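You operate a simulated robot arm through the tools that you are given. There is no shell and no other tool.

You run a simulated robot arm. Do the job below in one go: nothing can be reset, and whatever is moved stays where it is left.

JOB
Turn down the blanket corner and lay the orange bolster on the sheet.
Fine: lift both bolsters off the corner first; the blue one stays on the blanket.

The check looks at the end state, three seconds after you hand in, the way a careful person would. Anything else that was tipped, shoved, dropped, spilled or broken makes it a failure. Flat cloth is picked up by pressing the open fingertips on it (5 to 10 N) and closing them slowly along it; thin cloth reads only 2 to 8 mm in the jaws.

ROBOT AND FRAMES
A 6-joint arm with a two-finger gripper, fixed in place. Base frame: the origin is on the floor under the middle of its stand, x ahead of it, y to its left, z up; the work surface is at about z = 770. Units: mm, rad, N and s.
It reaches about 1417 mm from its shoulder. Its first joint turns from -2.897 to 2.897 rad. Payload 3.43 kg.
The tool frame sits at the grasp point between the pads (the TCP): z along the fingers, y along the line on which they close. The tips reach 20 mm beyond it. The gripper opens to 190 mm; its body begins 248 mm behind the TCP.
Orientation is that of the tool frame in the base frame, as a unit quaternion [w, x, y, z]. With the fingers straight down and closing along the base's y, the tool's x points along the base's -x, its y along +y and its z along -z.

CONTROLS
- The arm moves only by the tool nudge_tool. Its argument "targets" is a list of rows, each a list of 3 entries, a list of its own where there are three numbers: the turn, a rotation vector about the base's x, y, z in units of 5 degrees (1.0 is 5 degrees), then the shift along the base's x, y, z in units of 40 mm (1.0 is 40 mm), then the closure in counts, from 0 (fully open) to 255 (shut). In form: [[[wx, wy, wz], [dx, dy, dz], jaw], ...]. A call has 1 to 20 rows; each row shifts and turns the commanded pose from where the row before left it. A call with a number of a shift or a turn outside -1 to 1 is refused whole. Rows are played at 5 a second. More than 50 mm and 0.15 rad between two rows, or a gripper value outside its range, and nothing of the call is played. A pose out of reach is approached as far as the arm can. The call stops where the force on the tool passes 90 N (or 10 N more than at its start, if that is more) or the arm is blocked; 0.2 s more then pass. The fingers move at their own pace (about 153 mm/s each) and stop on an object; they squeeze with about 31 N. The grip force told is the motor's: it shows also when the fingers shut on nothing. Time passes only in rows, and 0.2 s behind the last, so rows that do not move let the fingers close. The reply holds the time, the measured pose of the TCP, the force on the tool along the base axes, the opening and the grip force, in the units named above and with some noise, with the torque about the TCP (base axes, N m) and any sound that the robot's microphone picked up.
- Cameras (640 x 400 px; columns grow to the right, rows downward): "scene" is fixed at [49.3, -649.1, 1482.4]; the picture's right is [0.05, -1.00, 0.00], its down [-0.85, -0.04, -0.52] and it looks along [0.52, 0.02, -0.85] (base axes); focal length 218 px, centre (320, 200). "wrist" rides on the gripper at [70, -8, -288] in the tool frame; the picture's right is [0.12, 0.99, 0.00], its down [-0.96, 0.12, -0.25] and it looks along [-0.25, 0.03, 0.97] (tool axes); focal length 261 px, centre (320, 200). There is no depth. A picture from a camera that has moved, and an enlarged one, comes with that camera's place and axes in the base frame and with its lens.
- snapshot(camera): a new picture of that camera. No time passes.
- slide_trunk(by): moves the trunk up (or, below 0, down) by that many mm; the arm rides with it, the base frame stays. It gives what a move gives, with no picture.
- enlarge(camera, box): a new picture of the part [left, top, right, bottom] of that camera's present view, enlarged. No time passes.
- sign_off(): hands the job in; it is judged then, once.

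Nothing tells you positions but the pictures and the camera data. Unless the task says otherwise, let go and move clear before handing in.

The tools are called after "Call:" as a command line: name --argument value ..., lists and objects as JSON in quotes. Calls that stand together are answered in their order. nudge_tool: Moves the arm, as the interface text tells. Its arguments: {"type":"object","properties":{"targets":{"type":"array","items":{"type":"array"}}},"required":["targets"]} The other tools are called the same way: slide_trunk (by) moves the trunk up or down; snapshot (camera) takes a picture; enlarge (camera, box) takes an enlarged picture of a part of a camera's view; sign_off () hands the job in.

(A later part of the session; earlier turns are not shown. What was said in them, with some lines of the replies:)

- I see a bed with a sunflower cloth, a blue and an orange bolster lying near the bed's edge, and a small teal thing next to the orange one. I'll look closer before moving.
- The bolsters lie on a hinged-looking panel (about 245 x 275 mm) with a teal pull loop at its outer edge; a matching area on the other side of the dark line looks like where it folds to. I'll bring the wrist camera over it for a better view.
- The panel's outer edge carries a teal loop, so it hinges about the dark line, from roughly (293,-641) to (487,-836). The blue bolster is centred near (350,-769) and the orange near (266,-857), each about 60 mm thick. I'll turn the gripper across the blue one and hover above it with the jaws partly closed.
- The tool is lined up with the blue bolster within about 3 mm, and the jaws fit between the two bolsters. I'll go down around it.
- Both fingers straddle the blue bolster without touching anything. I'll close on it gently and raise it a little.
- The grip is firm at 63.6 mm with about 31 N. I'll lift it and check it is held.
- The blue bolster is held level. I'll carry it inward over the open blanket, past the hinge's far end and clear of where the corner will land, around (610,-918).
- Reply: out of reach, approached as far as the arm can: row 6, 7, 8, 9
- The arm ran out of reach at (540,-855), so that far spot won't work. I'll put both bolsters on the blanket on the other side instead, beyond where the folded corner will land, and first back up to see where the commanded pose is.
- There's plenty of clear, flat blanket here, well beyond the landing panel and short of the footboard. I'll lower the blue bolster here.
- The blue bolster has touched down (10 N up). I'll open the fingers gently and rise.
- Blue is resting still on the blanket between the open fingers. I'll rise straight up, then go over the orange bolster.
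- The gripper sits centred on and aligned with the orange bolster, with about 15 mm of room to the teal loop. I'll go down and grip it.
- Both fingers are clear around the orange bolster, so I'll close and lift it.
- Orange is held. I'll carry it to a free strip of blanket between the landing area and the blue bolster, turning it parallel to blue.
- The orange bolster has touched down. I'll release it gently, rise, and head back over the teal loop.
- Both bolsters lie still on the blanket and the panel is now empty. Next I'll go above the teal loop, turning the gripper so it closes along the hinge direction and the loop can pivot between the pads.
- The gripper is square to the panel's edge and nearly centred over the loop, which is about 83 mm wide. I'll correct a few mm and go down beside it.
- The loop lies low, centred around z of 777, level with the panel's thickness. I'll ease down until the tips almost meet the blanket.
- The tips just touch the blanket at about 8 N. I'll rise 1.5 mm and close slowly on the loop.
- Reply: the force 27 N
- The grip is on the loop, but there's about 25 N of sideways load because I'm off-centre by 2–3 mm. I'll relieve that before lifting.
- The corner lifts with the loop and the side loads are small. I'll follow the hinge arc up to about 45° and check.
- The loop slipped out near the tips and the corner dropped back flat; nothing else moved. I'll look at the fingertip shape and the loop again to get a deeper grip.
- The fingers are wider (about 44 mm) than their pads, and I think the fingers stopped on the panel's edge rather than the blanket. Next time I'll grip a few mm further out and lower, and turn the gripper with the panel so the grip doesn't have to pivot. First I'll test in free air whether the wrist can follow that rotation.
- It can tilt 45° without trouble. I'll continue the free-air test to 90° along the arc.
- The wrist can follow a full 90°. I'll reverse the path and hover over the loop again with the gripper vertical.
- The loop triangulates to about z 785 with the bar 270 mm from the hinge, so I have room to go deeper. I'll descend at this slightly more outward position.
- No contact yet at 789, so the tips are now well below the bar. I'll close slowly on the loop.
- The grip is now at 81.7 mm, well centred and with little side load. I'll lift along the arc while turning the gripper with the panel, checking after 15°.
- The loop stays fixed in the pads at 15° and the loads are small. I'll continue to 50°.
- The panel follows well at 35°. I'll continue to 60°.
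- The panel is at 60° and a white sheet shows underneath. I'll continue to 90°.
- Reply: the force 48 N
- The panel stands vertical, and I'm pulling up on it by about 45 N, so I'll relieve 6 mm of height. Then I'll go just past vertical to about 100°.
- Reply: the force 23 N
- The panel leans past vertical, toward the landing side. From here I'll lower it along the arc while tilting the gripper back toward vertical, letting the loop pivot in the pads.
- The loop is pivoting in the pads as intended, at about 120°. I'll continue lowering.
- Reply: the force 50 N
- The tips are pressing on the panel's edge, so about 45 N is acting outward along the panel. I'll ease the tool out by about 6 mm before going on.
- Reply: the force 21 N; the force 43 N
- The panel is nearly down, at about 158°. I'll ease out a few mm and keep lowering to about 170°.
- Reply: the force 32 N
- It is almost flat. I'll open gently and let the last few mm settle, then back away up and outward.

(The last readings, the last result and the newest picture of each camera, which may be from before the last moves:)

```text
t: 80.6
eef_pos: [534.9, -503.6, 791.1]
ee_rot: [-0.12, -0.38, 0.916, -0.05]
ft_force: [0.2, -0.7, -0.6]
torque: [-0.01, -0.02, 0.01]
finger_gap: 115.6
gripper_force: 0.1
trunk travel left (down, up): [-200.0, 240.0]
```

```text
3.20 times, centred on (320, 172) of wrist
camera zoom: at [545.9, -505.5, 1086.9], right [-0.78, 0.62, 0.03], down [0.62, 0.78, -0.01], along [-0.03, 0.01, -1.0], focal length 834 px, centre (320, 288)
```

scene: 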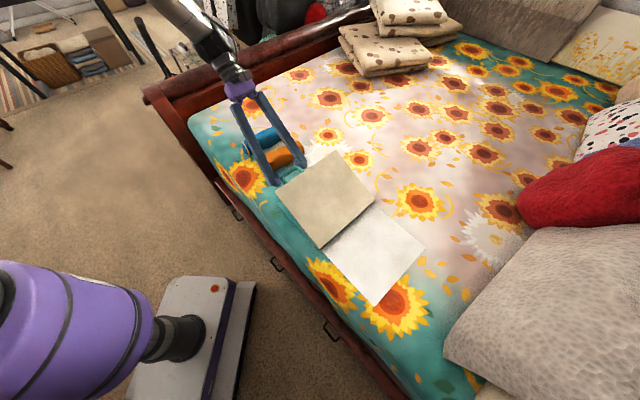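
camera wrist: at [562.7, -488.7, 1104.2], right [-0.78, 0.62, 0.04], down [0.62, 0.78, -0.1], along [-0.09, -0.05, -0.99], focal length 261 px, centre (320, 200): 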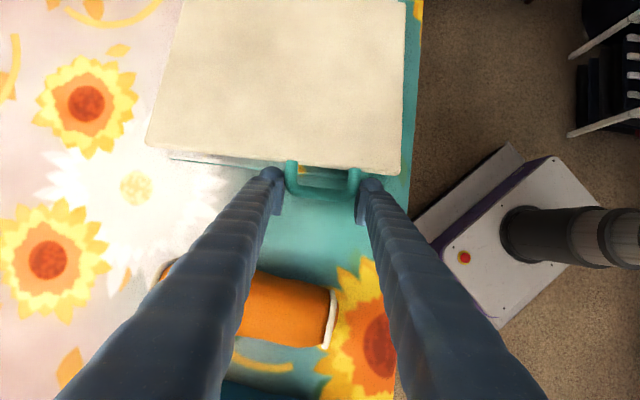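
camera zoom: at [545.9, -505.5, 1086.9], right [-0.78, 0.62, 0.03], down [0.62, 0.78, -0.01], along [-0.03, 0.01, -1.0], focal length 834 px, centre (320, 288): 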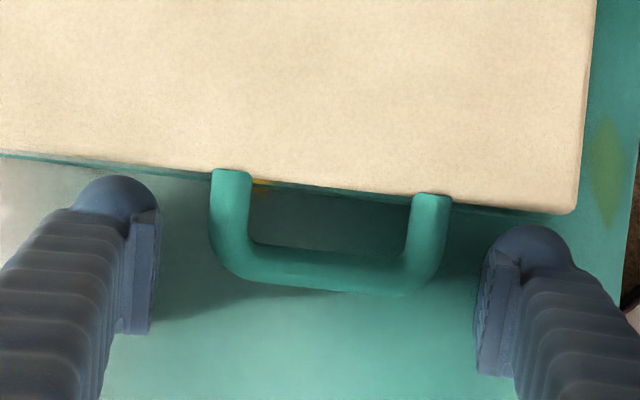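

Call:
nudge_tool --targets '[[[0, 0, 0], [0.03, 0.03, 0.3], 100], [[0, 0, 0], [0.05, 0.05, 0.5], 100], [[0, 0, 0], [0.05, 0.05, 0.9], 100], [[0.709, -0.705, 0], [0, 0, 0.9], 100], [[0.709, -0.705, 0], [0, 0, 0.9], 100], [[0.709, -0.705, 0], [0, 0, 0.9], 100]]'

Call:
snapshot --camera "scene"

Call:
snapshot --camera "wrist"

```text
t: 82.0
eef_pos: [539.9, -498.6, 969.2]
ee_rot: [0.0, -0.383, 0.924, 0.0]
ft_force: [-0.8, 0.9, -0.2]
torque: [-0.06, -0.04, -0.02]
finger_gap: 115.4
gripper_force: 0.1
trunk travel left (down, up): [-200.0, 240.0]
```

```text
taken
```

scene: 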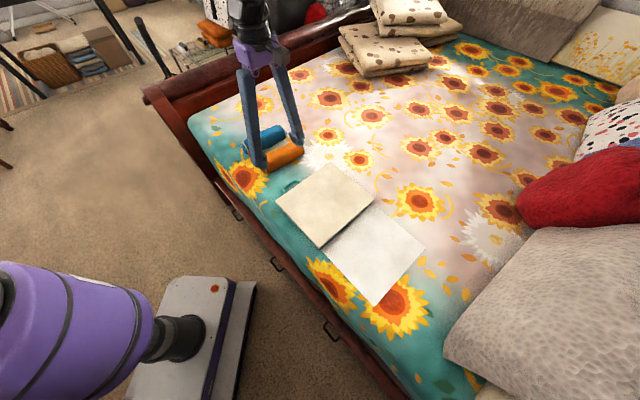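

```text
taken
camera wrist: at [496.5, -554.1, 1255.9], right [-0.79, 0.62, 0.0], down [0.6, 0.76, 0.25], along [0.15, 0.2, -0.97], focal length 261 px, centre (320, 200)
```

wrist: 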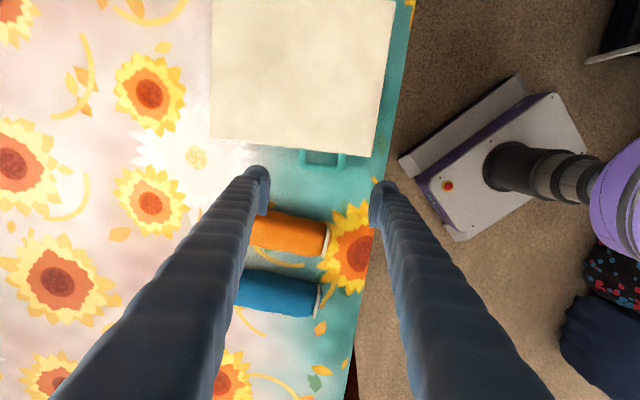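

The corner is turned down and the white sheet is bare. Next I'll turn back and hover over the orange bolster.

Call:
nudge_tool --targets '[[[0, 0, -0.989], [0.18, 0.0324, 0], 132], [[0, 0, -0.989], [0.18, 0.0324, 0], 132], [[0, 0, -0.989], [0.18, 0.0324, 0], 132], [[0, 0, -0.989], [0.18, 0.0324, 0], 132], [[0, 0, -0.989], [0.18, 0.0324, 0], 132], [[0, 0, -0.989], [0.18, 0.0324, 0], 132], [[0, 0, -0.989], [0.18, 0.0324, 0], 132], [[0, 0, -0.989], [0.18, 0.0324, 0], 132], [[0, 0, -0.989], [0.18, 0.0324, 0], 132], [[0, 0, -0.989], [0.18, 0.0324, 0], 132], [[0, 0, -0.989], [0.18, 0.0324, 0], 132], [[0, 0, -0.989], [0.18, 0.0324, 0], 132], [[0, 0, -0.989], [0.18, 0.0324, 0], 132], [[0, 0, -0.989], [0.18, 0.0324, 0], 132], [[0, 0, -0.989], [0.18, 0.0324, 0], 132], [[0, 0, -0.989], [0.18, 0.0324, 0], 132], [[0, 0, -0.989], [0.18, 0.0324, 0], 132], [[0, 0, -0.989], [0.18, 0.0324, 0], 132], [[0, 0, -0.989], [0.18, 0.0324, 0], 132]]'

Call:
snapshot --camera "wrist"

Call:
enlarge --camera "wrist" --box '[240, 80, 400, 240]'

```text
t: 86.0
eef_pos: [676.1, -473.8, 966.5]
ee_rot: [0.0, 0.416, 0.909, -0.001]
ft_force: [0.1, -0.6, -0.2]
torque: [0.02, 0.01, 0.0]
finger_gap: 91.7
gripper_force: 0.1
trunk travel left (down, up): [-200.0, 240.0]
```

```text
taken
camera wrist: at [625.1, -426.4, 1254.9], right [0.67, 0.74, 0.0], down [0.72, -0.65, 0.25], along [0.18, -0.17, -0.97], focal length 261 px, centre (320, 200)
```

wrist: 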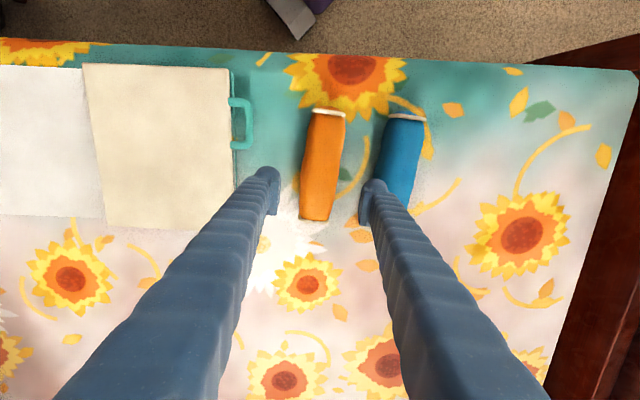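

```text
2.50 times, centred on (320, 160) of wrist
camera zoom: at [625.1, -426.4, 1254.9], right [0.67, 0.74, 0.0], down [0.72, -0.65, 0.25], along [0.18, -0.17, -0.97], focal length 652 px, centre (320, 300)
```

zoom: 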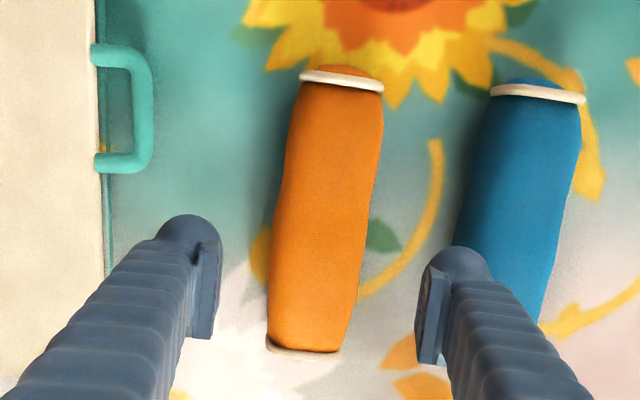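

The orange bolster is where I left it and lined up. I'll go down, grip it and lift.

Call:
nudge_tool --targets '[[[0, 0, 0], [0, 0, -0.9], 132], [[0, 0, 0], [0, 0, -0.9], 132], [[0, 0, 0], [0, 0, -0.9], 132], [[0, 0, 0], [0, 0, -0.7], 132], [[0, 0, 0], [0, 0, -0.45], 132], [[0, 0, 0], [0, 0, -0.25], 132], [[0, 0, 0], [0, 0, -0.13], 132], [[0, 0, 0], [0, 0, 0], 132], [[0, 0, 0], [0, 0, 0], 145], [[0, 0, 0], [0, 0, 0], 158], [[0, 0, 0], [0, 0, 0], 172], [[0, 0, 0], [0, 0, 0], 190], [[0, 0, 0], [0, 0, 0], 220], [[0, 0, 0], [0, 0, 0], 220]]'

```text
t: 89.0
eef_pos: [677.8, -475.0, 797.3]
ee_rot: [0.0, 0.415, 0.91, 0.001]
ft_force: [0.0, 0.3, 0.3]
torque: [0.11, -0.01, 0.07]
finger_gap: 63.8
gripper_force: 30.7
trunk travel left (down, up): [-200.0, 240.0]
```

Call:
nudge_tool --targets '[[[0, 0, 0], [0, 0, 0.2], 220], [[0, 0, 0], [0, 0, 0.5], 220], [[0, 0, 0], [0, 0, 0.9], 220], [[0, 0, 0], [0, 0, 0.9], 220], [[0, 0, 0], [0, 0, 0.9], 220], [[0, 0, 0], [0, 0, 0.5], 220]]'

Call:
nudge_tool --targets '[[[0, 0, 0.057], [-0.675, -0.62, 0], 220], [[0, 0, 0.057], [-0.675, -0.62, 0], 220], [[0, 0, 0.057], [-0.675, -0.62, 0], 220], [[0, 0, 0.057], [-0.675, -0.62, 0], 220], [[0, 0, 0.057], [-0.675, -0.62, 0], 220], [[0, 0, 0.057], [-0.675, -0.62, 0], 220], [[0, 0, 0.057], [-0.675, -0.62, 0], 220], [[0, 0, 0.057], [-0.675, -0.62, 0], 220], [[0, 0, 0.057], [-0.675, -0.62, 0], 220], [[0, 0, 0.057], [-0.675, -0.62, 0], 220], [[0, 0, 0.057], [-0.675, -0.62, 0], 220], [[0, 0, 0.057], [-0.675, -0.62, 0], 220], [[0, 0, 0.057], [-0.675, -0.62, 0], 220], [[0, 0, 0.057], [-0.675, -0.62, 0], 220]]'

Call:
snapshot --camera "wrist"

Call:
snapshot --camera "scene"

```text
t: 90.4
eef_pos: [677.5, -472.0, 954.3]
ee_rot: [0.0, 0.416, 0.909, 0.0]
ft_force: [-1.4, -0.4, -1.3]
torque: [-0.03, 0.0, 0.0]
finger_gap: 63.7
gripper_force: 31.2
trunk travel left (down, up): [-200.0, 240.0]
```

```text
t: 93.4
eef_pos: [301.1, -821.1, 952.5]
ee_rot: [0.0, 0.382, 0.924, 0.001]
ft_force: [-0.3, 0.3, -0.5]
torque: [0.01, -0.02, -0.01]
finger_gap: 63.5
gripper_force: 31.1
trunk travel left (down, up): [-200.0, 240.0]
```

```text
taken
camera wrist: at [244.1, -777.4, 1240.2], right [0.62, 0.79, 0.0], down [0.76, -0.6, 0.25], along [0.19, -0.15, -0.97], focal length 261 px, centre (320, 200)
```

wrist: 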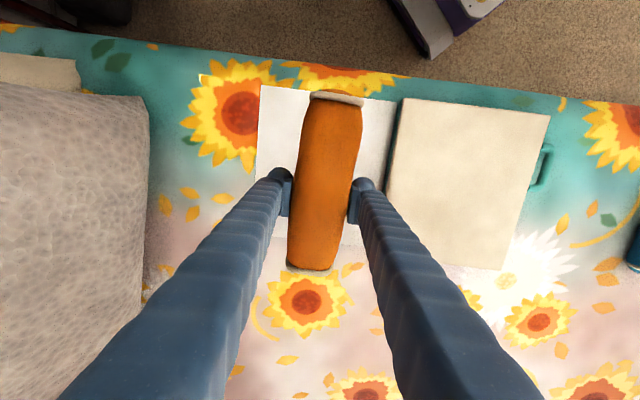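

```text
taken
```

scene: 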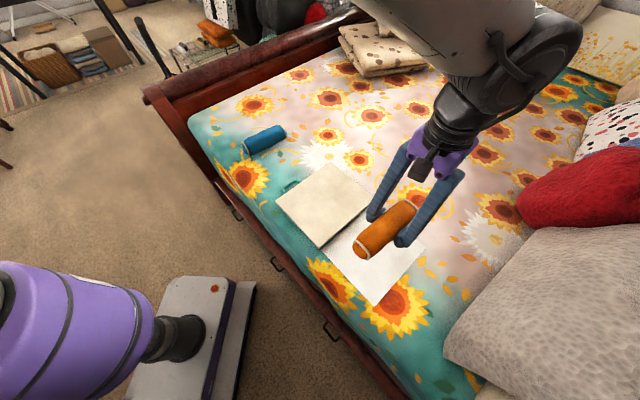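

The bolster is centred over the white sheet. I'll lower it.

Call:
nudge_tool --targets '[[[0, 0, 0], [0, 0, -0.9], 220], [[0, 0, 0], [0, 0, -0.9], 220], [[0, 0, 0], [0, 0, -0.9], 220], [[0, 0, 0], [0, 0, -0.6], 220], [[0, 0, 0], [0, 0, -0.25], 220], [[0, 0, 0], [0, 0, -0.1], 220], [[0, 0, 0], [0, 0, 0], 220]]'

```text
t: 95.0
eef_pos: [299.7, -819.1, 807.9]
ee_rot: [0.0, 0.383, 0.924, 0.0]
ft_force: [0.1, -0.1, -1.0]
torque: [-0.03, 0.01, 0.03]
finger_gap: 63.3
gripper_force: 30.7
trunk travel left (down, up): [-200.0, 240.0]
```

Call:
nudge_tool --targets '[[[0, 0, 0], [0, 0, -0.08], 220], [[0, 0, 0], [0, 0, -0.05], 220], [[0, 0, 0], [0, 0, 0], 220]]'

```text
t: 95.8
eef_pos: [299.3, -819.5, 802.8]
ee_rot: [0.0, 0.383, 0.924, 0.0]
ft_force: [0.3, 0.0, -1.2]
torque: [0.03, -0.02, -0.03]
finger_gap: 63.8
gripper_force: 31.1
trunk travel left (down, up): [-200.0, 240.0]
```

Call:
nudge_tool --targets '[[[0, 0, 0], [0, 0, -0.06], 220], [[0, 0, 0], [0, 0, 0], 220]]'

```text
t: 96.4
eef_pos: [299.0, -820.4, 800.6]
ee_rot: [0.0, 0.382, 0.924, 0.0]
ft_force: [-0.4, 0.4, -1.3]
torque: [0.0, 0.01, -0.01]
finger_gap: 63.4
gripper_force: 30.9
trunk travel left (down, up): [-200.0, 240.0]
```

Call:
nudge_tool --targets '[[[0, 0, 0], [0, 0, -0.05], 220], [[0, 0, 0], [0, 0, 0], 220]]'

```text
t: 97.0
eef_pos: [299.0, -819.7, 797.1]
ee_rot: [0.0, 0.382, 0.924, -0.001]
ft_force: [-0.3, -0.9, 1.1]
torque: [0.07, 0.1, -0.02]
finger_gap: 63.4
gripper_force: 31.1
trunk travel left (down, up): [-200.0, 240.0]
```

Call:
nudge_tool --targets '[[[0, 0, 0], [0, 0, -0.03], 220], [[0, 0, 0], [0, 0, 0], 220]]'

```text
t: 97.6
eef_pos: [298.9, -819.6, 797.6]
ee_rot: [0.0, 0.383, 0.924, 0.0]
ft_force: [-1.7, 3.2, 8.7]
torque: [0.67, 0.66, -0.07]
finger_gap: 63.5
gripper_force: 30.8
trunk travel left (down, up): [-200.0, 240.0]
```

The orange bolster has touched down on the sheet (about 9 N). I'll release it gently and rise clear.

Call:
nudge_tool --targets '[[[0, 0, 0], [0, 0, 0.02], 180], [[0, 0, 0], [0, 0, 0], 168], [[0, 0, 0], [0, 0, 0], 162], [[0, 0, 0], [0, 0, 0], 154], [[0, 0, 0], [0, 0, 0], 144], [[0, 0, 0], [0, 0, 0], 132], [[0, 0, 0], [0, 0, 0], 132], [[0, 0, 0], [0, 0, 0.3], 132], [[0, 0, 0], [0, 0, 0.8], 132], [[0, 0, 0], [0, 0, 0.9], 132], [[0, 0, 0], [0, 0, 0.9], 132], [[0, 0, 0], [0, 0, 0.9], 132], [[0, 0, 0], [0, 0, 0.9], 132], [[0, 0, 0], [0, 0, 0.9], 132]]'

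Call:
snapshot --camera "wrist"

Call:
snapshot --camera "scene"

```text
t: 100.6
eef_pos: [299.0, -820.4, 1021.2]
ee_rot: [0.0, 0.383, 0.924, -0.001]
ft_force: [-0.7, -0.3, 1.0]
torque: [-0.02, 0.0, 0.03]
finger_gap: 91.4
gripper_force: 0.2
trunk travel left (down, up): [-200.0, 240.0]
```

```text
taken
camera wrist: at [242.2, -776.3, 1309.4], right [0.62, 0.79, 0.0], down [0.76, -0.6, 0.25], along [0.19, -0.15, -0.97], focal length 261 px, centre (320, 200)
```

wrist: 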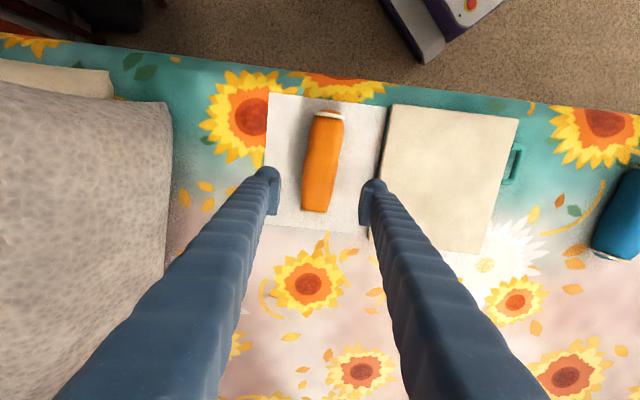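

```text
taken
```

scene: 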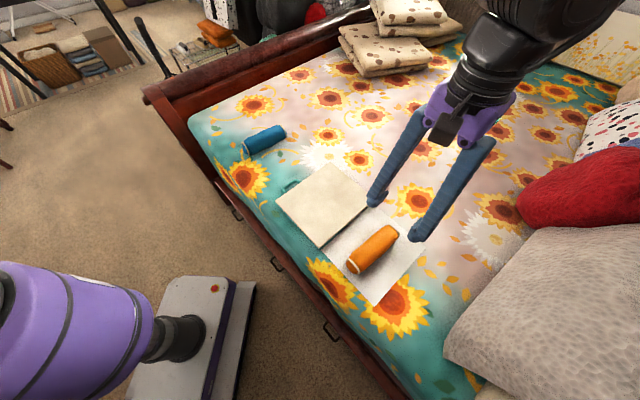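

Orange lies on the sheet, blue on the blanket, and the corner is folded over. I'll move well clear and check the details.

Call:
nudge_tool --targets '[[[0, 0, 0], [0.4, 0.5, 0.7], 132], [[0, 0, 0], [0.4, 0.5, 0.7], 132], [[0, 0, 0], [0.4, 0.5, 0.7], 132], [[0, 0, 0], [0.4, 0.5, 0.7], 132], [[0, 0, 0], [0.4, 0.5, 0.7], 132], [[0, 0, 0], [0.4, 0.6, 0.4], 132], [[0, 0, 0], [0.4, 0.6, 0], 132], [[0, 0, 0], [0.4, 0.6, 0], 132], [[0, 0, 0], [0.4, 0.6, 0], 132], [[0, 0, 0], [0, 0, 0], 132]]'

Call:
snapshot --camera "scene"

Call:
enlarge --camera "scene" --box '[220, 110, 460, 320]'

Call:
snapshot --camera "wrist"

```text
t: 102.8
eef_pos: [442.9, -623.9, 1176.3]
ee_rot: [0.0, 0.382, 0.924, -0.001]
ft_force: [0.7, 0.4, 0.7]
torque: [0.0, 0.02, -0.01]
finger_gap: 91.6
gripper_force: 0.0
trunk travel left (down, up): [-200.0, 240.0]
```

```text
taken
```

scene: 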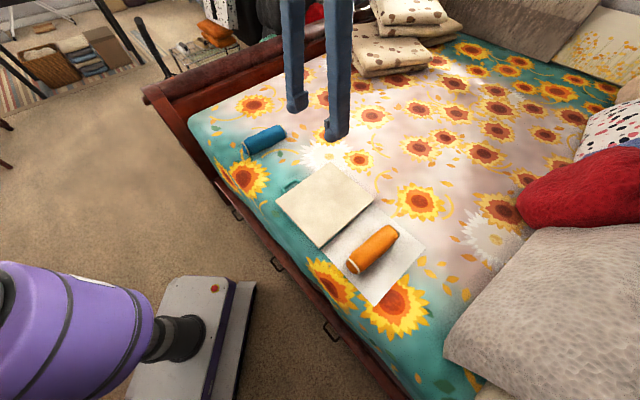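

```text
1.90 times, centred on (340, 215) of scene
camera zoom: at [49.3, -649.1, 1482.4], right [0.05, -1.0, 0.0], down [-0.85, -0.04, -0.52], along [0.52, 0.02, -0.85], focal length 416 px, centre (282, 171)
```

zoom: 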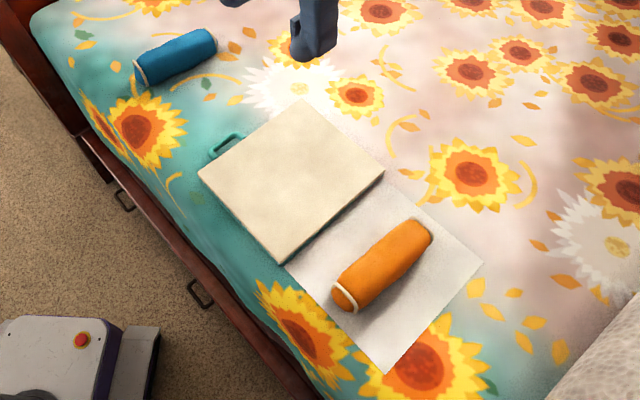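

```text
taken
camera wrist: at [386.2, -579.8, 1465.1], right [0.62, 0.79, 0.0], down [0.76, -0.6, 0.25], along [0.19, -0.15, -0.97], focal length 261 px, centre (320, 200)
```

wrist: 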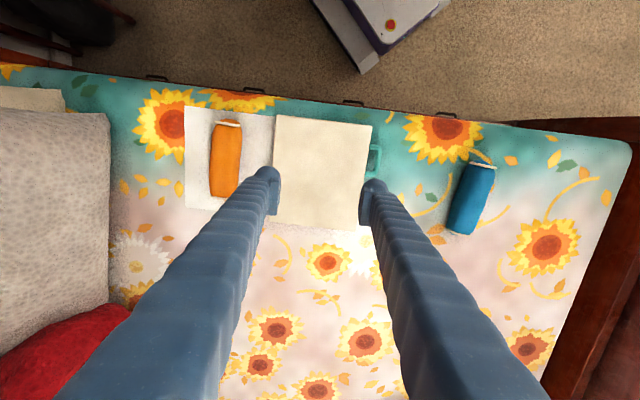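

The pictures show the corner folded flat, the orange bolster lying wholly on the white sheet, and the blue one resting on the blanket clear of the fold. The arm is clear and nothing else has moved, so I'm handing in.

Call:
sign_off

```text
The job is handed in.
```

The blanket corner is turned down, and the orange bolster lies on the exposed white sheet. The blue bolster is on the blanket, clear of the folded corner.

- **Blue bolster:** I first meant to put it further in on the bed, but the arm couldn't reach that far. I moved it toward the footboard instead, past where the corner folds to.
- **Corner:** On the first try the teal loop slipped out of the gripper partway up, and the corner dropped back flat. I saw no damage. The second try, with a deeper grip, turned it all the way over, and it settled the last few millimetres on its own.
- **Orange bolster:** I set it on the blanket while I turned the corner, then placed it in the middle of the sheet.

In the last pictures nothing else on the bed had moved, and the arm was clear when I handed in. I haven't seen the result of the check.
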